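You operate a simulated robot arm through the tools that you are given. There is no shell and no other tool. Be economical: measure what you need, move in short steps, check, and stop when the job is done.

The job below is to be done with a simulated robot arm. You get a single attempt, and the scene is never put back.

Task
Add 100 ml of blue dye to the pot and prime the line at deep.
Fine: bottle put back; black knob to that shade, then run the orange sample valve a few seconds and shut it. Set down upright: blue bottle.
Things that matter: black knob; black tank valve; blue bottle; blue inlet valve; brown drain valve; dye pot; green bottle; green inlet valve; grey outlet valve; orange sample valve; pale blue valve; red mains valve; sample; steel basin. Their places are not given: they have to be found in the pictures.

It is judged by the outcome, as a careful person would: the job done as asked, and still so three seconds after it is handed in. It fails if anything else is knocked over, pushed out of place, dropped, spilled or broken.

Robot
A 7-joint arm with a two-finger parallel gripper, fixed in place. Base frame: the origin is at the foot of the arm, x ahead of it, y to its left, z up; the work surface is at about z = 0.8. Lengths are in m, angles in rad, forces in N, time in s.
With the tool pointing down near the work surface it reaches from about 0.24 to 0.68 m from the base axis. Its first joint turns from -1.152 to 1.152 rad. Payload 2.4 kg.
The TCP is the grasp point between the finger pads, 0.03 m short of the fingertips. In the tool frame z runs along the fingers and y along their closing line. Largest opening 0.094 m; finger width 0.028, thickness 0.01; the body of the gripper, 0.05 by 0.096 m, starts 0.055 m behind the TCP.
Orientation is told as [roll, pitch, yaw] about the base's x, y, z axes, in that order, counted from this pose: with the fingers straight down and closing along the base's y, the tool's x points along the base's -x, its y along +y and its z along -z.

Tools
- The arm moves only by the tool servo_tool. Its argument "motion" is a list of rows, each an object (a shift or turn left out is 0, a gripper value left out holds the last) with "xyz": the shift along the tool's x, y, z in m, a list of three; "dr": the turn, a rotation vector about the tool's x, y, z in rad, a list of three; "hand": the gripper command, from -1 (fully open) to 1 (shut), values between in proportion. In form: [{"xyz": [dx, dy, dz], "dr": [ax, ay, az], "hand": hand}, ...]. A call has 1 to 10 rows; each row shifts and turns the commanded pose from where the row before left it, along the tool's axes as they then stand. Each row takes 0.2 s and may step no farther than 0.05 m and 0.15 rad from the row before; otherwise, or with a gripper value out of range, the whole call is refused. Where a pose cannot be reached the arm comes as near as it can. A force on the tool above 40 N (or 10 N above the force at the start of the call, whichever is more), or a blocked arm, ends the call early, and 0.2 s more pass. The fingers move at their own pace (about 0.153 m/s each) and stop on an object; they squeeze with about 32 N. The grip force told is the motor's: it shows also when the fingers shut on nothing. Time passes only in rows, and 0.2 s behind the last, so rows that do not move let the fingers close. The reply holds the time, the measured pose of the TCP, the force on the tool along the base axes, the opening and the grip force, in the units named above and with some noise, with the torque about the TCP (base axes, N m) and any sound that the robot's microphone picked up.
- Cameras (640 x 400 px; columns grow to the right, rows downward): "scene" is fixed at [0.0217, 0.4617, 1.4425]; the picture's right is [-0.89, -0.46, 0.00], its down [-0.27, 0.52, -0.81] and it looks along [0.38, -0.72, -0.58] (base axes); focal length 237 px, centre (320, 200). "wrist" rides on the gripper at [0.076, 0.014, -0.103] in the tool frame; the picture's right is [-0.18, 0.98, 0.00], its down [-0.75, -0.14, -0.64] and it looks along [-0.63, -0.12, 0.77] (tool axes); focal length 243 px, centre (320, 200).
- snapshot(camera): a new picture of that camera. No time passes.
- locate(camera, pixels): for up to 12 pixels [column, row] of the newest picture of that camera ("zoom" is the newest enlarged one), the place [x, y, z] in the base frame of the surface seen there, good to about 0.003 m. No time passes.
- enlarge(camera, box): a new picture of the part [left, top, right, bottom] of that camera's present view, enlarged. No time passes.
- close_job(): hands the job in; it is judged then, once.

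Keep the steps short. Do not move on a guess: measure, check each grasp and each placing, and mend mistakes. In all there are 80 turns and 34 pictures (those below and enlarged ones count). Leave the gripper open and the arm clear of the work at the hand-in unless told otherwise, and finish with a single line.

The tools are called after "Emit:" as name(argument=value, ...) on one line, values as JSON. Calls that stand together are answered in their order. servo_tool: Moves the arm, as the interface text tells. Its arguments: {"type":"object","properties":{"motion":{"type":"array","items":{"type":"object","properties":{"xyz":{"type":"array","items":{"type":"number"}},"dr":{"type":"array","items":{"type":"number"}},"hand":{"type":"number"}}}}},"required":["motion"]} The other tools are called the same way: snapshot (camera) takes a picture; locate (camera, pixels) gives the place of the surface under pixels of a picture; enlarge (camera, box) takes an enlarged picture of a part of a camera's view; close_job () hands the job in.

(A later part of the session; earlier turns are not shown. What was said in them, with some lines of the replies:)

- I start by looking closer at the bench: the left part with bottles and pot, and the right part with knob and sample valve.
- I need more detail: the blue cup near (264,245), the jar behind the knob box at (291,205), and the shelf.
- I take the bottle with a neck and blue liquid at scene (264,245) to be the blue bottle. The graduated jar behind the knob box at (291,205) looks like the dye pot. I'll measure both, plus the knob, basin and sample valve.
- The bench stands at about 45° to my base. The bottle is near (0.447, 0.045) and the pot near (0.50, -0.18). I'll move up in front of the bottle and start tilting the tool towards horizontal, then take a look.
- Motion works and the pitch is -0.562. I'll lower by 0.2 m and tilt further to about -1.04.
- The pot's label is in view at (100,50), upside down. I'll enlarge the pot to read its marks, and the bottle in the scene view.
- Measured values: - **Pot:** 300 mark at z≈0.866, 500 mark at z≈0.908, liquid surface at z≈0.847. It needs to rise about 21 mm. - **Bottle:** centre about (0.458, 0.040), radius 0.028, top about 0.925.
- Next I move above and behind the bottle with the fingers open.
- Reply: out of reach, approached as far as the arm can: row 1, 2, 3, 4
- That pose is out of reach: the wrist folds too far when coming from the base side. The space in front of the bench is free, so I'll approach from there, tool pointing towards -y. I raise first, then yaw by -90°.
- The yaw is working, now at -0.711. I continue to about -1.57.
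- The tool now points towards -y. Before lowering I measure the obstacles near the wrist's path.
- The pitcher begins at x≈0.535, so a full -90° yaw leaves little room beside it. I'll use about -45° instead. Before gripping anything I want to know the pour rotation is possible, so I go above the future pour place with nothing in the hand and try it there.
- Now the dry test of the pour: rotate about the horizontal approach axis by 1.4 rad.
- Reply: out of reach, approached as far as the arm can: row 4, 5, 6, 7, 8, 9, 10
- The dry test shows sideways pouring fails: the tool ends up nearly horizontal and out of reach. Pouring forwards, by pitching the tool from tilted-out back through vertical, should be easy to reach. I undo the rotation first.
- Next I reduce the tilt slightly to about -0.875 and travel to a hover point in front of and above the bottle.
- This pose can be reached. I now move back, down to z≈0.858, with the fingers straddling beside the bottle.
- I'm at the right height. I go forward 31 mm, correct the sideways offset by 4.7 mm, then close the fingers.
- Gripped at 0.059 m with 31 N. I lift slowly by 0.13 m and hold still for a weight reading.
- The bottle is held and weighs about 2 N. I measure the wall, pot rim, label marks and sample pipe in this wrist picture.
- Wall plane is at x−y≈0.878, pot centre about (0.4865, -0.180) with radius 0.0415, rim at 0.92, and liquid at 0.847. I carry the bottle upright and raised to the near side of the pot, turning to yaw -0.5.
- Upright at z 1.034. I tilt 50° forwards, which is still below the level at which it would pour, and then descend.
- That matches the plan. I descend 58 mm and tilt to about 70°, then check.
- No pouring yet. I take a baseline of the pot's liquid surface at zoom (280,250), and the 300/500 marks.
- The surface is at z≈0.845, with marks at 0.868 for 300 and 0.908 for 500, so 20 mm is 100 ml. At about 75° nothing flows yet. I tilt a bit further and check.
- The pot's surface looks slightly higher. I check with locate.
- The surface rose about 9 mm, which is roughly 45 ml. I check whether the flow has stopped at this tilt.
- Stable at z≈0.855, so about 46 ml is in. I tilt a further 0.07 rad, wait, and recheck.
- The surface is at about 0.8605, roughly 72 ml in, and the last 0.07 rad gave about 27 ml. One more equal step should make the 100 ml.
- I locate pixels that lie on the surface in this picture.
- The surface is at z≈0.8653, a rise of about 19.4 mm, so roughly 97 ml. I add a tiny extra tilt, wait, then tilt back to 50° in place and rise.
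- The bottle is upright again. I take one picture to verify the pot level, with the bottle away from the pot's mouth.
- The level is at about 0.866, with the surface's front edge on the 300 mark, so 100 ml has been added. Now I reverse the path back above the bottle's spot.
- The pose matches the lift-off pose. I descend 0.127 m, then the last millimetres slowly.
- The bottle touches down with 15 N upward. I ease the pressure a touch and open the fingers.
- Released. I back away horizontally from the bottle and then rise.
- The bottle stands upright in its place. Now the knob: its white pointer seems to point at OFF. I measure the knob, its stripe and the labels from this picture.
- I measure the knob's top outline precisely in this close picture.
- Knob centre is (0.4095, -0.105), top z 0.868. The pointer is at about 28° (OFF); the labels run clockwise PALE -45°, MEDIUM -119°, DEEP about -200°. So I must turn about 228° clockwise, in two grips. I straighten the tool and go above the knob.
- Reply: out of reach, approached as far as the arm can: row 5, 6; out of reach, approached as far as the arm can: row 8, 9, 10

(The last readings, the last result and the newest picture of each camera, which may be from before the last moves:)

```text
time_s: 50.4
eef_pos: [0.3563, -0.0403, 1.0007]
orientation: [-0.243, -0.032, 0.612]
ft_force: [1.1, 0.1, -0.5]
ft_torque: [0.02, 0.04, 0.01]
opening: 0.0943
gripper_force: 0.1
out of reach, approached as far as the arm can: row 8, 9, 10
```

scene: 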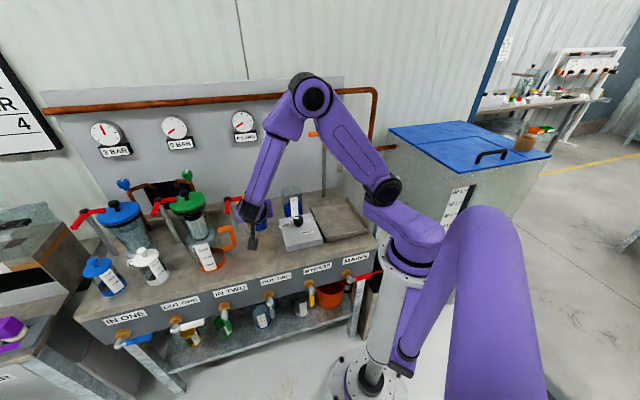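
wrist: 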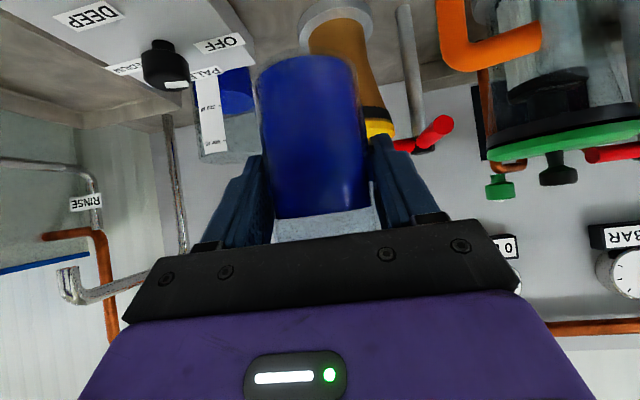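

A wrist limit shows on the positive yaw side and left the tool tilted by 0.24 rad. I straighten it, turn to yaw ≈0.3 and come back over the knob.

Emit:
servo_tool(motion=[{"dr": [-0.12, 0.016, 0]}, {"dr": [-0.12, 0.016, 0]}, {"dr": [0, 0, 0.15]}, {"dr": [0, 0, 0.15]}, {"xyz": [-0.0158, -0.0387, 0]}, {"xyz": [-0.0158, -0.0387, 0]}])

```text
time_s: 51.8
eef_pos: [0.3959, -0.0511, 0.9756]
orientation: [-0.137, -0.053, 0.306]
ft_force: [0.0, -0.1, 0.8]
ft_torque: [-0.02, -0.03, 0.0]
opening: 0.0941
gripper_force: 0.0
out of reach, approached as far as the arm can: row 1, 2, 4, 5, 6
```

I'm still limited, probably by an awkward elbow posture. I rise towards the home height, where the tool-down pose was easy, and turn to yaw 0 to recover.

Emit:
servo_tool(motion=[{"xyz": [0, 0, -0.045], "dr": [0, 0, 0.06]}, {"xyz": [0, 0, -0.045], "dr": [0, 0, 0.06]}, {"xyz": [0, 0, -0.045], "dr": [0, 0, 0.06]}, {"xyz": [0, 0, -0.045], "dr": [0, 0, 0.06]}, {"xyz": [0, 0, -0.045], "dr": [0, 0, 0.06]}])

```text
time_s: 53.2
eef_pos: [0.3646, -0.0699, 1.1064]
orientation: [-0.212, -0.117, -0.217]
ft_force: [0.4, -0.1, -0.1]
ft_torque: [0.01, 0.03, 0.02]
opening: 0.0944
gripper_force: 0.0
out of reach, approached as far as the arm can: row 1, 2, 3, 4, 5
stopped in row 5: the arm was blocked; the commanded pose is now the measured one
```

The arm reports being blocked. I need to see its posture.

Emit:
snapshot(camera="scene")

```text
3 pictures are left
```

scene: 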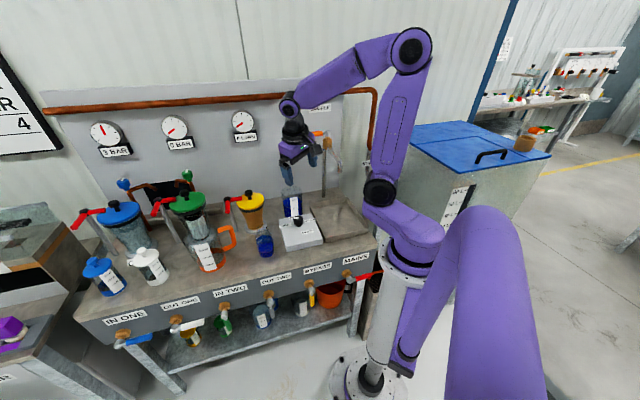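

Nothing is touching; the posture is simply at a joint limit. I go back towards the pose family that worked for pouring (yaw -0.5, pitch -0.87), then straighten there.

Emit:
servo_tool(motion=[{"dr": [-0.0106, -0.1193, 0.0553]}, {"dr": [-0.0106, -0.1193, 0.0553]}, {"dr": [-0.0106, -0.1193, 0.0553]}, {"dr": [-0.0106, -0.1193, 0.0553]}, {"dr": [-0.0106, -0.1193, 0.0553]}, {"dr": [-0.0106, -0.1193, 0.0553]}, {"xyz": [0, -0.0132, 0.0367]}, {"xyz": [0, -0.0132, 0.0367]}, {"xyz": [0, -0.0132, 0.0367]}])

```text
time_s: 55.2
eef_pos: [0.421, -0.144, 1.0368]
orientation: [0.0, -0.867, -0.501]
ft_force: [0.6, -0.3, -0.2]
ft_torque: [-0.03, 0.01, -0.04]
opening: 0.0938
gripper_force: 0.1
```

Exactly on target. Now I straighten to vertical here.

Emit:
servo_tool(motion=[{"dr": [0, 0.1445, 0]}, {"dr": [0, 0.1445, 0]}, {"dr": [0, 0.1445, 0]}, {"dr": [0, 0.1445, 0]}, {"dr": [0, 0.1445, 0]}, {"dr": [0, 0.1445, 0]}])

```text
time_s: 56.6
eef_pos: [0.4162, -0.1392, 1.027]
orientation: [-0.021, -0.264, -0.5]
ft_force: [0.5, 0.4, 0.0]
ft_torque: [0.02, 0.02, 0.0]
opening: 0.0939
gripper_force: 0.0
out of reach, approached as far as the arm can: row 4, 5, 6
```

The failing calls used bigger turns per row than the pour did. I try the remaining 0.26 rad in smaller steps.

Emit:
servo_tool(motion=[{"dr": [0, 0.05, 0]}, {"dr": [0, 0.05, 0]}, {"dr": [0, 0.05, 0]}, {"dr": [0, 0.05, 0]}, {"dr": [0, 0.05, 0]}])

```text
time_s: 57.8
eef_pos: [0.4129, -0.1343, 1.0173]
orientation: [-0.04, -0.233, -0.498]
ft_force: [0.1, 0.0, -0.9]
ft_torque: [0.01, 0.03, 0.0]
opening: 0.0939
gripper_force: 0.1
out of reach, approached as far as the arm can: row 2, 3, 4
```

Still limited here. I rise straight up with this orientation, since the home height allowed a vertical tool.

Emit:
servo_tool(motion=[{"xyz": [-0.0104, 0, -0.0438]}, {"xyz": [-0.0104, 0, -0.0438]}, {"xyz": [-0.0104, 0, -0.0438]}, {"xyz": [-0.0104, 0, -0.0438]}, {"xyz": [-0.0104, 0, -0.0438]}, {"xyz": [-0.0104, 0, -0.0438]}])

```text
time_s: 59.2
eef_pos: [0.4047, -0.0883, 1.2384]
orientation: [-0.126, -0.275, -0.494]
ft_force: [-0.8, 0.4, -0.1]
ft_torque: [-0.03, -0.01, -0.03]
opening: 0.0939
gripper_force: 0.1
out of reach, approached as far as the arm can: row 1, 2, 3, 4, 6
```

Still limited, so a wrist joint is probably at its end stop. I test the other direction, turning yaw negative by 0.5, to see whether it frees.

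Emit:
servo_tool(motion=[{"dr": [0, 0, 0.1]}, {"dr": [0, 0, 0.1]}, {"dr": [0, 0, 0.1]}, {"dr": [0, 0, 0.1]}, {"dr": [0, 0, 0.1]}, {"dr": [0, 0.08, 0]}, {"dr": [0, 0.08, 0]}, {"dr": [0, 0.08, 0]}])

```text
time_s: 61.0
eef_pos: [0.4027, -0.0828, 1.2365]
orientation: [0.028, -0.3, -1.015]
ft_force: [0.3, -0.8, -0.1]
ft_torque: [-0.01, 0.01, 0.0]
opening: 0.0942
gripper_force: 0.0
out of reach, approached as far as the arm can: row 1, 6, 7, 8
```

The tool direction is stuck at the same tilt whatever the yaw, so the forearm roll joint seems wound up. I locate the elbow and wrist in the last scene picture to understand the posture.

Emit:
locate(camera="scene", pixels=[[412, 48], [380, 192], [290, 103], [425, 235], [372, 55], [340, 75], [405, 120], [297, 125], [495, 280]])

```text
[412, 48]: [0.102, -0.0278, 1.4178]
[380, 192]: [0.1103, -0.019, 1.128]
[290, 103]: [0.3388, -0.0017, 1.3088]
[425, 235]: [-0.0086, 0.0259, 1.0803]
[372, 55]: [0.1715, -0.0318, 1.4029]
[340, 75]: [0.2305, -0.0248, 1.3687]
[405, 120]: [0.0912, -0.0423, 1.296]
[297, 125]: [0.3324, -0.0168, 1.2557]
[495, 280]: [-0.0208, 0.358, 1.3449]
```

The arm lies in one vertical plane, so this looks like a flipped wrist branch. The remedy is to raise the tool above the forearm line, bring it into the arm's plane (yaw = azimuth), and pitch it straight down through that line. First: pitch up, then start yawing back.

Emit:
servo_tool(motion=[{"dr": [0, -0.13, 0]}, {"dr": [0, -0.13, 0]}, {"dr": [0, -0.13, 0]}, {"dr": [0, -0.13, 0]}, {"dr": [0, -0.13, 0]}, {"dr": [0, -0.13, 0]}, {"dr": [-0.128, 0, -0.0683]}, {"dr": [-0.128, 0, -0.0683]}, {"dr": [-0.128, 0, -0.0683]}])

```text
time_s: 63.0
eef_pos: [0.4041, -0.0833, 1.2358]
orientation: [0.054, -1.09, -0.618]
ft_force: [-0.7, 0.3, 0.9]
ft_torque: [-0.02, -0.02, 0.05]
opening: 0.094
gripper_force: 0.0
```

All reached. I yaw into the arm plane (about -0.2) and extend 0.08 m forwards along the tool's horizontal direction.

Emit:
servo_tool(motion=[{"dr": [-0.1147, 0, -0.0612]}, {"dr": [-0.1147, 0, -0.0612]}, {"dr": [-0.1147, 0, -0.0612]}, {"xyz": [-0.0185, 0, 0.0355]}, {"xyz": [-0.0185, 0, 0.0355]}])

```text
time_s: 64.2
eef_pos: [0.481, -0.0953, 1.2364]
orientation: [0.04, -1.1, -0.217]
ft_force: [0.6, 0.0, -0.1]
ft_torque: [-0.01, 0.02, 0.01]
opening: 0.0939
gripper_force: 0.1
```

Now I pitch straight down in the arm's plane.

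Emit:
servo_tool(motion=[{"dr": [0, 0.12, 0]}, {"dr": [0, 0.12, 0]}, {"dr": [0, 0.12, 0]}, {"dr": [0, 0.12, 0]}, {"dr": [0, 0.12, 0]}, {"dr": [0, 0.12, 0]}, {"dr": [0, 0.12, 0]}, {"dr": [0, 0.12, 0]}, {"dr": [0, 0.12, 0]}])

```text
time_s: 66.2
eef_pos: [0.4701, -0.0738, 1.2235]
orientation: [0.0, -0.573, -0.193]
ft_force: [0.0, -0.5, -0.5]
ft_torque: [0.0, -0.09, 0.0]
opening: 0.094
gripper_force: 0.1
out of reach, approached as far as the arm can: row 4, 5, 6, 7, 8, 9
```

It stuck again, at about 0.6 rad below the forearm line. That fits a wrist joint that may pass the aligned pose only by 0.6 rad. So I must unwind around the -y side: pitch up, yaw to about -1.3, and only there pitch down.

Emit:
servo_tool(motion=[{"dr": [0, -0.13, 0]}, {"dr": [0, -0.13, 0]}, {"dr": [0, -0.13, 0]}, {"dr": [0, -0.13, 0]}, {"dr": [0.128, 0, 0.0683]}, {"dr": [0.128, 0, 0.0683]}, {"dr": [0.128, 0, 0.0683]}, {"dr": [0.128, 0, 0.0683]}, {"dr": [0.128, 0, 0.0683]}, {"dr": [0.128, 0, 0.0683]}])

Emit:
servo_tool(motion=[{"dr": [0.128, 0, 0.0683]}, {"dr": [0.128, 0, 0.0683]}, {"dr": [0, 0.11, 0]}, {"dr": [0, 0.11, 0]}, {"dr": [0, 0.11, 0]}, {"dr": [0, 0.11, 0]}, {"dr": [0, 0.11, 0]}])

```text
time_s: 68.4
eef_pos: [0.471, -0.075, 1.2241]
orientation: [0.021, -1.088, -1.084]
ft_force: [-0.3, -0.2, -0.4]
ft_torque: [0.01, -0.01, 0.05]
opening: 0.094
gripper_force: 0.0
```

```text
time_s: 70.0
eef_pos: [0.4712, -0.0742, 1.2239]
orientation: [0.013, -0.535, -1.36]
ft_force: [0.1, 0.5, -0.8]
ft_torque: [0.0, 0.01, -0.02]
opening: 0.0942
gripper_force: 0.0
```

All reached. I continue pitching down to vertical at this yaw.

Emit:
servo_tool(motion=[{"dr": [0, 0.107, 0]}, {"dr": [0, 0.107, 0]}, {"dr": [0, 0.107, 0]}, {"dr": [0, 0.107, 0]}, {"dr": [0, 0.107, 0]}])

```text
time_s: 71.2
eef_pos: [0.472, -0.0727, 1.2237]
orientation: [0.013, -0.32, -1.356]
ft_force: [0.1, 1.4, 0.1]
ft_torque: [-0.02, 0.01, 0.03]
opening: 0.094
gripper_force: 0.1
out of reach, approached as far as the arm can: row 3, 4, 5
```

It's blocked short of vertical on the -y side. I test the mirrored way round, via the +y side: pitch up, yaw through to positive, then down. High above the bench this is safe.

Emit:
servo_tool(motion=[{"dr": [0, -0.13, 0]}, {"dr": [0, -0.13, 0]}, {"dr": [0, -0.13, 0]}, {"dr": [0, -0.13, 0]}, {"dr": [0, -0.13, 0]}, {"dr": [0, -0.13, 0]}, {"dr": [-0.13, 0, -0.069]}, {"dr": [-0.13, 0, -0.069]}, {"dr": [-0.13, 0, -0.069]}, {"dr": [-0.13, 0, -0.069]}])

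Emit:
servo_tool(motion=[{"dr": [-0.13, 0, -0.069]}, {"dr": [-0.13, 0, -0.069]}, {"dr": [-0.13, 0, -0.069]}, {"dr": [-0.13, 0, -0.069]}, {"dr": [-0.13, 0, -0.069]}, {"dr": [-0.13, 0, -0.069]}, {"dr": [-0.13, 0, -0.069]}, {"dr": [-0.13, 0, -0.069]}])

```text
time_s: 73.4
eef_pos: [0.4711, -0.0727, 1.2234]
orientation: [-0.005, -1.106, -0.759]
ft_force: [-0.1, 0.5, 0.1]
ft_torque: [0.02, -0.03, -0.03]
opening: 0.094
gripper_force: 0.0
```

```text
time_s: 75.2
eef_pos: [0.471, -0.0745, 1.2235]
orientation: [-0.042, -1.089, 0.45]
ft_force: [-0.1, -0.3, -0.1]
ft_torque: [-0.01, -0.01, 0.01]
opening: 0.0939
gripper_force: 0.1
```

Everything was reached, and yaw is now +0.45. A bit more yaw, then pitch down on this side.

Emit:
servo_tool(motion=[{"dr": [-0.13, 0, -0.069]}, {"dr": [-0.13, 0, -0.069]}, {"dr": [-0.13, 0, -0.069]}, {"dr": [0, 0.11, 0]}, {"dr": [0, 0.11, 0]}, {"dr": [0, 0.11, 0]}, {"dr": [0, 0.11, 0]}, {"dr": [0, 0.11, 0]}, {"dr": [0, 0.11, 0]}])

```text
time_s: 77.2
eef_pos: [0.4727, -0.0741, 1.2228]
orientation: [-0.023, -0.419, 0.862]
ft_force: [-0.4, 0.8, 1.1]
ft_torque: [0.03, 0.0, -0.01]
opening: 0.0938
gripper_force: 0.1
```

Still free. I finish to vertical.

Emit:
servo_tool(motion=[{"dr": [0, 0.105, 0]}, {"dr": [0, 0.105, 0]}, {"dr": [0, 0.105, 0]}, {"dr": [0, 0.104, 0]}])

```text
time_s: 78.2
eef_pos: [0.4703, -0.074, 1.2233]
orientation: [-0.022, 0.001, 0.853]
ft_force: [0.5, 0.3, -1.9]
ft_torque: [0.02, 0.0, 0.02]
opening: 0.0942
gripper_force: 0.0
```

Vertical again. I level the small roll and move down to z≈0.98 above the knob.

Emit:
servo_tool(motion=[{"dr": [-0.022, 0, 0]}, {"xyz": [0.0105, 0.0043, 0.0405]}, {"xyz": [0.0105, 0.0043, 0.0405]}, {"xyz": [0.0105, 0.0043, 0.0405]}, {"xyz": [0.0105, 0.0043, 0.0405]}, {"xyz": [0.0105, 0.0043, 0.0405]}, {"xyz": [0.0105, 0.0043, 0.0405]}])

```text
time_s: 79.8
eef_pos: [0.4089, -0.1027, 0.9806]
orientation: [-0.001, -0.002, 0.855]
ft_force: [0.2, 0.4, -0.6]
ft_torque: [0.03, -0.03, 0.02]
opening: 0.0937
gripper_force: 0.0
```

I narrow the opening to about 0.064, since the pot is near, descend to z 0.870, then close on the knob.

Emit:
servo_tool(motion=[{"xyz": [0.0012, -0.0019, 0.0], "hand": -0.36}, {"xyz": [0, 0, 0.037]}, {"xyz": [0, 0, 0.037]}, {"xyz": [0, 0, 0.0366]}, {"hand": 1}, {"hand": 1}, {"hand": 1}])

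```text
time_s: 81.4
eef_pos: [0.4109, -0.1054, 0.8698]
orientation: [0.002, -0.001, 0.856]
ft_force: [-6.3, 3.0, 5.5]
ft_torque: [0.28, -0.13, -0.07]
opening: 0.0375
gripper_force: 44.6
```

The knob is gripped at 0.0375. I turn clockwise by 1.0 rad and watch the torque and sounds.

Emit:
servo_tool(motion=[{"dr": [0, 0, 0.125]}, {"dr": [0, 0, 0.125]}, {"dr": [0, 0, 0.125]}, {"dr": [0, 0, 0.125]}, {"dr": [0, 0, 0.125]}, {"dr": [0, 0, 0.125]}, {"dr": [0, 0, 0.125]}, {"dr": [0, 0, 0.125]}])

```text
time_s: 83.2
eef_pos: [0.4109, -0.1072, 0.8707]
orientation: [0.003, 0.0, -0.15]
ft_force: [-6.8, -1.9, -12.9]
ft_torque: [-0.22, -0.54, -0.01]
opening: 0.0376
gripper_force: 45.0
```

It turned freely. Another 1.0 rad.

Emit:
servo_tool(motion=[{"dr": [0, 0, 0.125]}, {"dr": [0, 0, 0.125]}, {"dr": [0, 0, 0.125]}, {"dr": [0, 0, 0.125]}, {"dr": [0, 0, 0.125]}, {"dr": [0, 0, 0.125]}, {"dr": [0, 0, 0.125]}, {"dr": [0, 0, 0.125]}])

```text
time_s: 85.0
eef_pos: [0.4105, -0.1068, 0.8696]
orientation: [0.002, 0.003, -1.151]
ft_force: [-13.3, -25.0, -21.3]
ft_torque: [-1.1, -0.14, 0.06]
opening: 0.0377
gripper_force: 45.2
```

Side forces are growing, so I release, rise above the knob and rotate back for the second grip.

Emit:
servo_tool(motion=[{"hand": -0.36}, {"hand": -0.36}, {"xyz": [0, 0, -0.045]}, {"dr": [0, 0, -0.145]}, {"dr": [0, 0, -0.145]}, {"dr": [0, 0, -0.145]}, {"dr": [0, 0, -0.145]}, {"dr": [0, 0, -0.145]}, {"dr": [0, 0, -0.145]}, {"dr": [0, 0, -0.145]}])

Emit:
servo_tool(motion=[{"dr": [0, 0, -0.145]}, {"dr": [0, 0, -0.145]}, {"dr": [0, 0, -0.145]}, {"dr": [0, 0, -0.145]}, {"dr": [0, 0, -0.145]}, {"dr": [0, 0, -0.145]}, {"dr": [0, 0, -0.115]}])

Emit:
enlarge(camera="scene", box=[280, 200, 320, 240])

```text
time_s: 87.2
eef_pos: [0.4117, -0.1063, 0.9154]
orientation: [0.0, 0.0, -0.125]
ft_force: [0.5, 0.5, 0.2]
ft_torque: [0.04, 0.02, -0.02]
opening: 0.0639
gripper_force: 0.0
```

```text
time_s: 88.8
eef_pos: [0.4105, -0.1055, 0.915]
orientation: [0.0, -0.003, 0.858]
ft_force: [0.4, -0.1, 0.0]
ft_torque: [-0.03, 0.02, 0.0]
opening: 0.064
gripper_force: 0.0
```

```text
10.00 times, centred on (300, 220) of scene
```

zoom: 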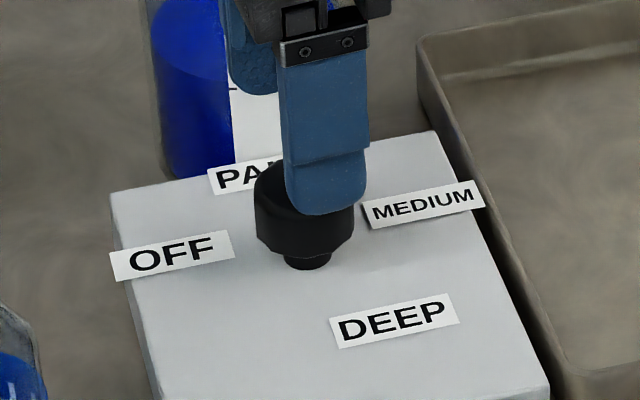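

The stripe is hidden by the finger. I use this picture to pin the label directions and knob base.

Emit:
locate(camera="zoom", pixels=[[393, 320], [172, 256], [422, 204], [308, 262], [345, 330], [440, 310], [118, 265], [228, 247]])

```text
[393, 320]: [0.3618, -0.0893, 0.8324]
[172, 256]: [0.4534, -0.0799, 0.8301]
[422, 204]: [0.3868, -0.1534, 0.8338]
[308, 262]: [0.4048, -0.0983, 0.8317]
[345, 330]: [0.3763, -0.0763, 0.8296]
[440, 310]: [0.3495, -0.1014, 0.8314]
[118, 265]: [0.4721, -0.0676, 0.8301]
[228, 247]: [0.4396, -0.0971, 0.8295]
```

DEEP is at about 161–165°, so the total turn from OFF is about 226°, and about 1.95 rad remains. I descend, re-grip and turn 1.0.

Emit:
servo_tool(motion=[{"xyz": [0.0008, -0.0007, 0.0225]}, {"xyz": [0, 0, 0.0225]}, {"hand": 1}, {"hand": 1}, {"hand": 1}, {"dr": [0, 0, 0.12]}, {"dr": [0, 0, 0.12]}, {"dr": [0, 0, 0.12]}, {"dr": [0, 0, 0.12]}, {"dr": [0, 0, 0.12]}])

Emit:
servo_tool(motion=[{"dr": [0, 0, 0.12]}, {"dr": [0, 0, 0.12]}, {"dr": [0, 0, 0.12]}, {"dr": [0, 0, 0.12]}, {"dr": [0, 0, 0.12]}, {"dr": [0, 0, 0.12]}])

```text
time_s: 91.0
eef_pos: [0.412, -0.1064, 0.8683]
orientation: [0.003, 0.002, 0.254]
ft_force: [-6.2, 15.1, -5.0]
ft_torque: [0.34, 0.58, 0.02]
opening: 0.0372
gripper_force: 45.2
```

```text
time_s: 92.4
eef_pos: [0.4106, -0.1066, 0.8683]
orientation: [0.002, 0.003, -0.47]
ft_force: [-11.3, 8.9, -7.5]
ft_torque: [-0.3, -0.68, 0.02]
opening: 0.0371
gripper_force: 45.0
```

1.33 rad done in this grip. 0.62 more, then release and rise.

Emit:
servo_tool(motion=[{"dr": [0, 0, 0.124]}, {"dr": [0, 0, 0.124]}, {"dr": [0, 0, 0.124]}, {"dr": [0, 0, 0.124]}, {"dr": [0, 0, 0.124]}])

Emit:
servo_tool(motion=[{"hand": -0.36}, {"hand": -0.36}, {"xyz": [0, 0, -0.045]}, {"xyz": [0, 0, -0.045]}, {"xyz": [0, 0, -0.045]}, {"xyz": [0, 0, -0.045]}])

Emit:
enlarge(camera="scene", box=[225, 125, 355, 255])

```text
time_s: 93.6
eef_pos: [0.411, -0.1068, 0.8683]
orientation: [-0.001, 0.003, -1.088]
ft_force: [-10.9, 2.3, -18.4]
ft_torque: [-0.56, -0.18, 0.04]
opening: 0.0375
gripper_force: 45.4
```

```text
time_s: 95.0
eef_pos: [0.4118, -0.1073, 1.0522]
orientation: [0.002, 0.001, -1.085]
ft_force: [-0.2, -0.5, 0.4]
ft_torque: [-0.03, -0.01, 0.0]
opening: 0.0641
gripper_force: 0.1
```

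```text
3.08 times, centred on (290, 190) of scene
```

zoom: 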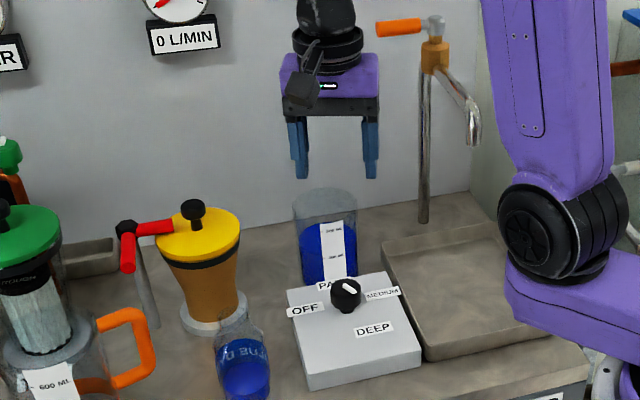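

The stripe now lies from (343,284) to (355,292), on the side towards DEEP. I check its direction by locating, along with the sample lever.

Emit:
locate(camera="zoom", pixels=[[343, 284], [346, 286], [349, 288], [352, 290], [355, 292], [345, 281], [380, 28], [400, 27], [420, 25], [436, 25], [434, 50], [474, 140]])

```text
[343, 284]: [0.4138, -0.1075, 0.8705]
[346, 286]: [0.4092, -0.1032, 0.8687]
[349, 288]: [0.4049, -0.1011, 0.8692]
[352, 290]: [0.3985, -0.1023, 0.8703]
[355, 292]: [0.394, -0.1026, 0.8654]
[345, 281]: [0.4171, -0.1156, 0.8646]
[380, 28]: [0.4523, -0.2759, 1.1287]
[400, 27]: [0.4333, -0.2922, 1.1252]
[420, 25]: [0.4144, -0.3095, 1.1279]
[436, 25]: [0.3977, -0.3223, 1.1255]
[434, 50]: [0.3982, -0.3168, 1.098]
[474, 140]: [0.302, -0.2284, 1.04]
```

The pointer is at about 166° and DEEP at 161–165°, so the knob is on DEEP. The orange lever runs along the wall (az≈41°), across the spout, so it is shut. Its pivot is near (0.398,-0.32,1.127). I'll close the fingers and use them as a pusher on its wall side. First: rise and turn, then move across above it.

Emit:
servo_tool(motion=[{"xyz": [0, 0, -0.042], "dr": [0, 0, -0.1], "hand": 1}, {"xyz": [0, 0, -0.042], "dr": [0, 0, -0.1]}, {"xyz": [0, 0, -0.042], "dr": [0, 0, -0.1]}, {"xyz": [0, 0, -0.042], "dr": [0, 0, -0.1]}, {"xyz": [-0.0347, -0.0257, 0]}, {"xyz": [-0.0347, -0.0257, 0]}, {"xyz": [-0.0347, -0.0257, 0]}, {"xyz": [-0.0347, -0.0257, 0]}, {"xyz": [-0.0347, -0.0257, 0]}])

```text
time_s: 97.0
eef_pos: [0.4655, -0.3167, 1.2173]
orientation: [0.001, 0.003, -0.684]
ft_force: [-0.4, 0.1, -0.9]
ft_torque: [0.01, -0.01, 0.0]
opening: 0.0
gripper_force: 31.8
```

I descend behind the lever, on its wall side, and move gently to contact.

Emit:
servo_tool(motion=[{"xyz": [0, 0, 0.038]}, {"xyz": [0, 0, 0.037]}, {"xyz": [0.011, 0.0003, 0]}, {"xyz": [0.011, 0.0003, 0]}, {"xyz": [0.0064, 0.002, 0]}])

```text
time_s: 98.2
eef_pos: [0.4427, -0.2981, 1.143]
orientation: [0.003, -0.001, -0.686]
ft_force: [0.4, -2.0, -0.1]
ft_torque: [-0.03, 0.0, 0.0]
opening: 0.0
gripper_force: 32.1
```

Light contact. I push the lever forwards along its arc to about 70° and check the force.

Emit:
servo_tool(motion=[{"xyz": [0.009, 0.0043, 0]}, {"xyz": [0.0091, 0.0042, 0]}])

```text
time_s: 98.8
eef_pos: [0.4357, -0.2789, 1.1406]
orientation: [0.001, 0.002, -0.685]
ft_force: [1.2, -1.6, -1.1]
ft_torque: [-0.01, 0.01, 0.01]
opening: 0.0001
gripper_force: 32.2
```

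It moves with low force. I continue to about 131°.

Emit:
servo_tool(motion=[{"xyz": [0.0137, -0.003, 0]}, {"xyz": [0.0137, -0.003, 0]}, {"xyz": [0.0105, -0.0098, 0]}, {"xyz": [0.0105, -0.0098, 0]}, {}])

Emit:
enlarge(camera="scene", box=[225, 100, 375, 250])

```text
time_s: 100.0
eef_pos: [0.3806, -0.2691, 1.1419]
orientation: [0.002, 0.002, -0.685]
ft_force: [0.5, 0.5, 0.3]
ft_torque: [0.01, 0.01, -0.02]
opening: 0.0001
gripper_force: 32.2
```

```text
2.67 times, centred on (300, 175) of scene
```

zoom: 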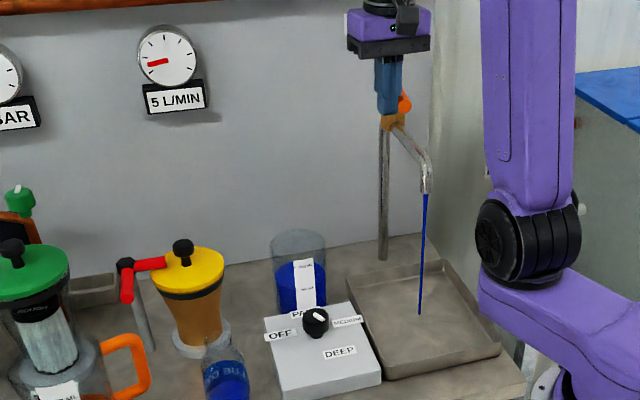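

Deep blue dye is running into the basin at 5 L/min. Without delay I locate the lever's present position, at zoom (404,100), for the closing push.

Emit:
locate(camera="zoom", pixels=[[405, 98], [404, 104], [408, 106], [400, 118], [390, 122], [402, 95]])

```text
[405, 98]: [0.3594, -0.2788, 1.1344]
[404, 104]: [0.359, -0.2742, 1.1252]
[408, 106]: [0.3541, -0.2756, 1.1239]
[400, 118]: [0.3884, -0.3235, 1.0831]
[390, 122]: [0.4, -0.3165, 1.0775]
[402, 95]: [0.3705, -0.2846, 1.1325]
```

The lever is at about 133°, fully open. I lift over to its other side and descend; the valve keeps running meanwhile.

Emit:
servo_tool(motion=[{"xyz": [0, 0, -0.035]}, {"xyz": [0, 0, -0.035]}, {"xyz": [0.0036, -0.0294, 0]}, {"xyz": [0.0036, -0.0294, 0]}, {"xyz": [0, 0, 0.035]}, {"xyz": [0, 0, 0.035]}, {}])

```text
time_s: 101.6
eef_pos: [0.3398, -0.3093, 1.1437]
orientation: [0.002, 0.0, -0.684]
ft_force: [0.0, 1.2, -0.3]
ft_torque: [0.0, 0.04, -0.01]
opening: 0.0
gripper_force: 31.2
```

In position and free of contact. Now I push the lever back along its arc to the closed position.

Emit:
servo_tool(motion=[{"xyz": [-0.0017, 0.0237, 0]}, {"xyz": [-0.0017, 0.0238, 0]}, {"xyz": [-0.0078, 0.0116, 0]}, {"xyz": [-0.0078, 0.0116, 0]}, {"xyz": [-0.012, 0.006, 0]}, {"xyz": [-0.0121, 0.006, 0]}, {"xyz": [-0.005, 0.0006, 0]}, {}])

```text
time_s: 103.4
eef_pos: [0.428, -0.2738, 1.1414]
orientation: [0.002, 0.002, -0.684]
ft_force: [-6.4, 5.7, 0.7]
ft_torque: [0.02, 0.14, 0.0]
opening: 0.0
gripper_force: 31.9
```

The force now opposes me at 8.5 N, which looks like the closed stop. I press 4 mm more to confirm it is a hard stop.

Emit:
servo_tool(motion=[{"xyz": [-0.004, 0, 0]}, {}])

```text
time_s: 104.0
eef_pos: [0.4292, -0.2749, 1.141]
orientation: [0.003, 0.014, -0.685]
ft_force: [-22.1, 22.2, 4.8]
ft_torque: [0.46, 0.17, -0.06]
opening: 0.0001
gripper_force: 31.8
```

It's a hard stop (31 N, no movement), so the valve is shut. I back off to the front, rise, move clear and open the gripper.

Emit:
servo_tool(motion=[{"xyz": [0.012, 0, 0]}, {"xyz": [0.015, 0, 0]}, {"xyz": [0, 0, -0.04]}, {"xyz": [0, 0, -0.04]}, {"xyz": [0, 0, -0.04]}, {"xyz": [0.03, 0.03, -0.02]}, {"xyz": [0.03, 0.03, 0]}, {"xyz": [0.02, 0.03, 0], "hand": -1}, {}, {}])

Emit:
locate(camera="scene", pixels=[[312, 134]])

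```text
time_s: 106.2
eef_pos: [0.4041, -0.1413, 1.2811]
orientation: [0.001, 0.001, -0.685]
ft_force: [0.3, 0.1, 0.0]
ft_torque: [0.01, 0.01, 0.03]
opening: 0.094
gripper_force: 0.1
```

```text
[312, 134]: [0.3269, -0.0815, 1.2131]
```

The dye is in, the bottle is back, the knob is on DEEP, the sample valve is shut against its stop, and the arm is clear with the gripper open, so I hand in.

Emit:
close_job()

```text
The job is handed in.
```

Handed in: about 100 ml of blue dye added (pot at its 300 mark), bottle back upright in its place, knob on DEEP, sample valve run about 4 s with deep blue flow, then pushed shut to its hard stop — I had no pictures left, so I did not see the flow stop.
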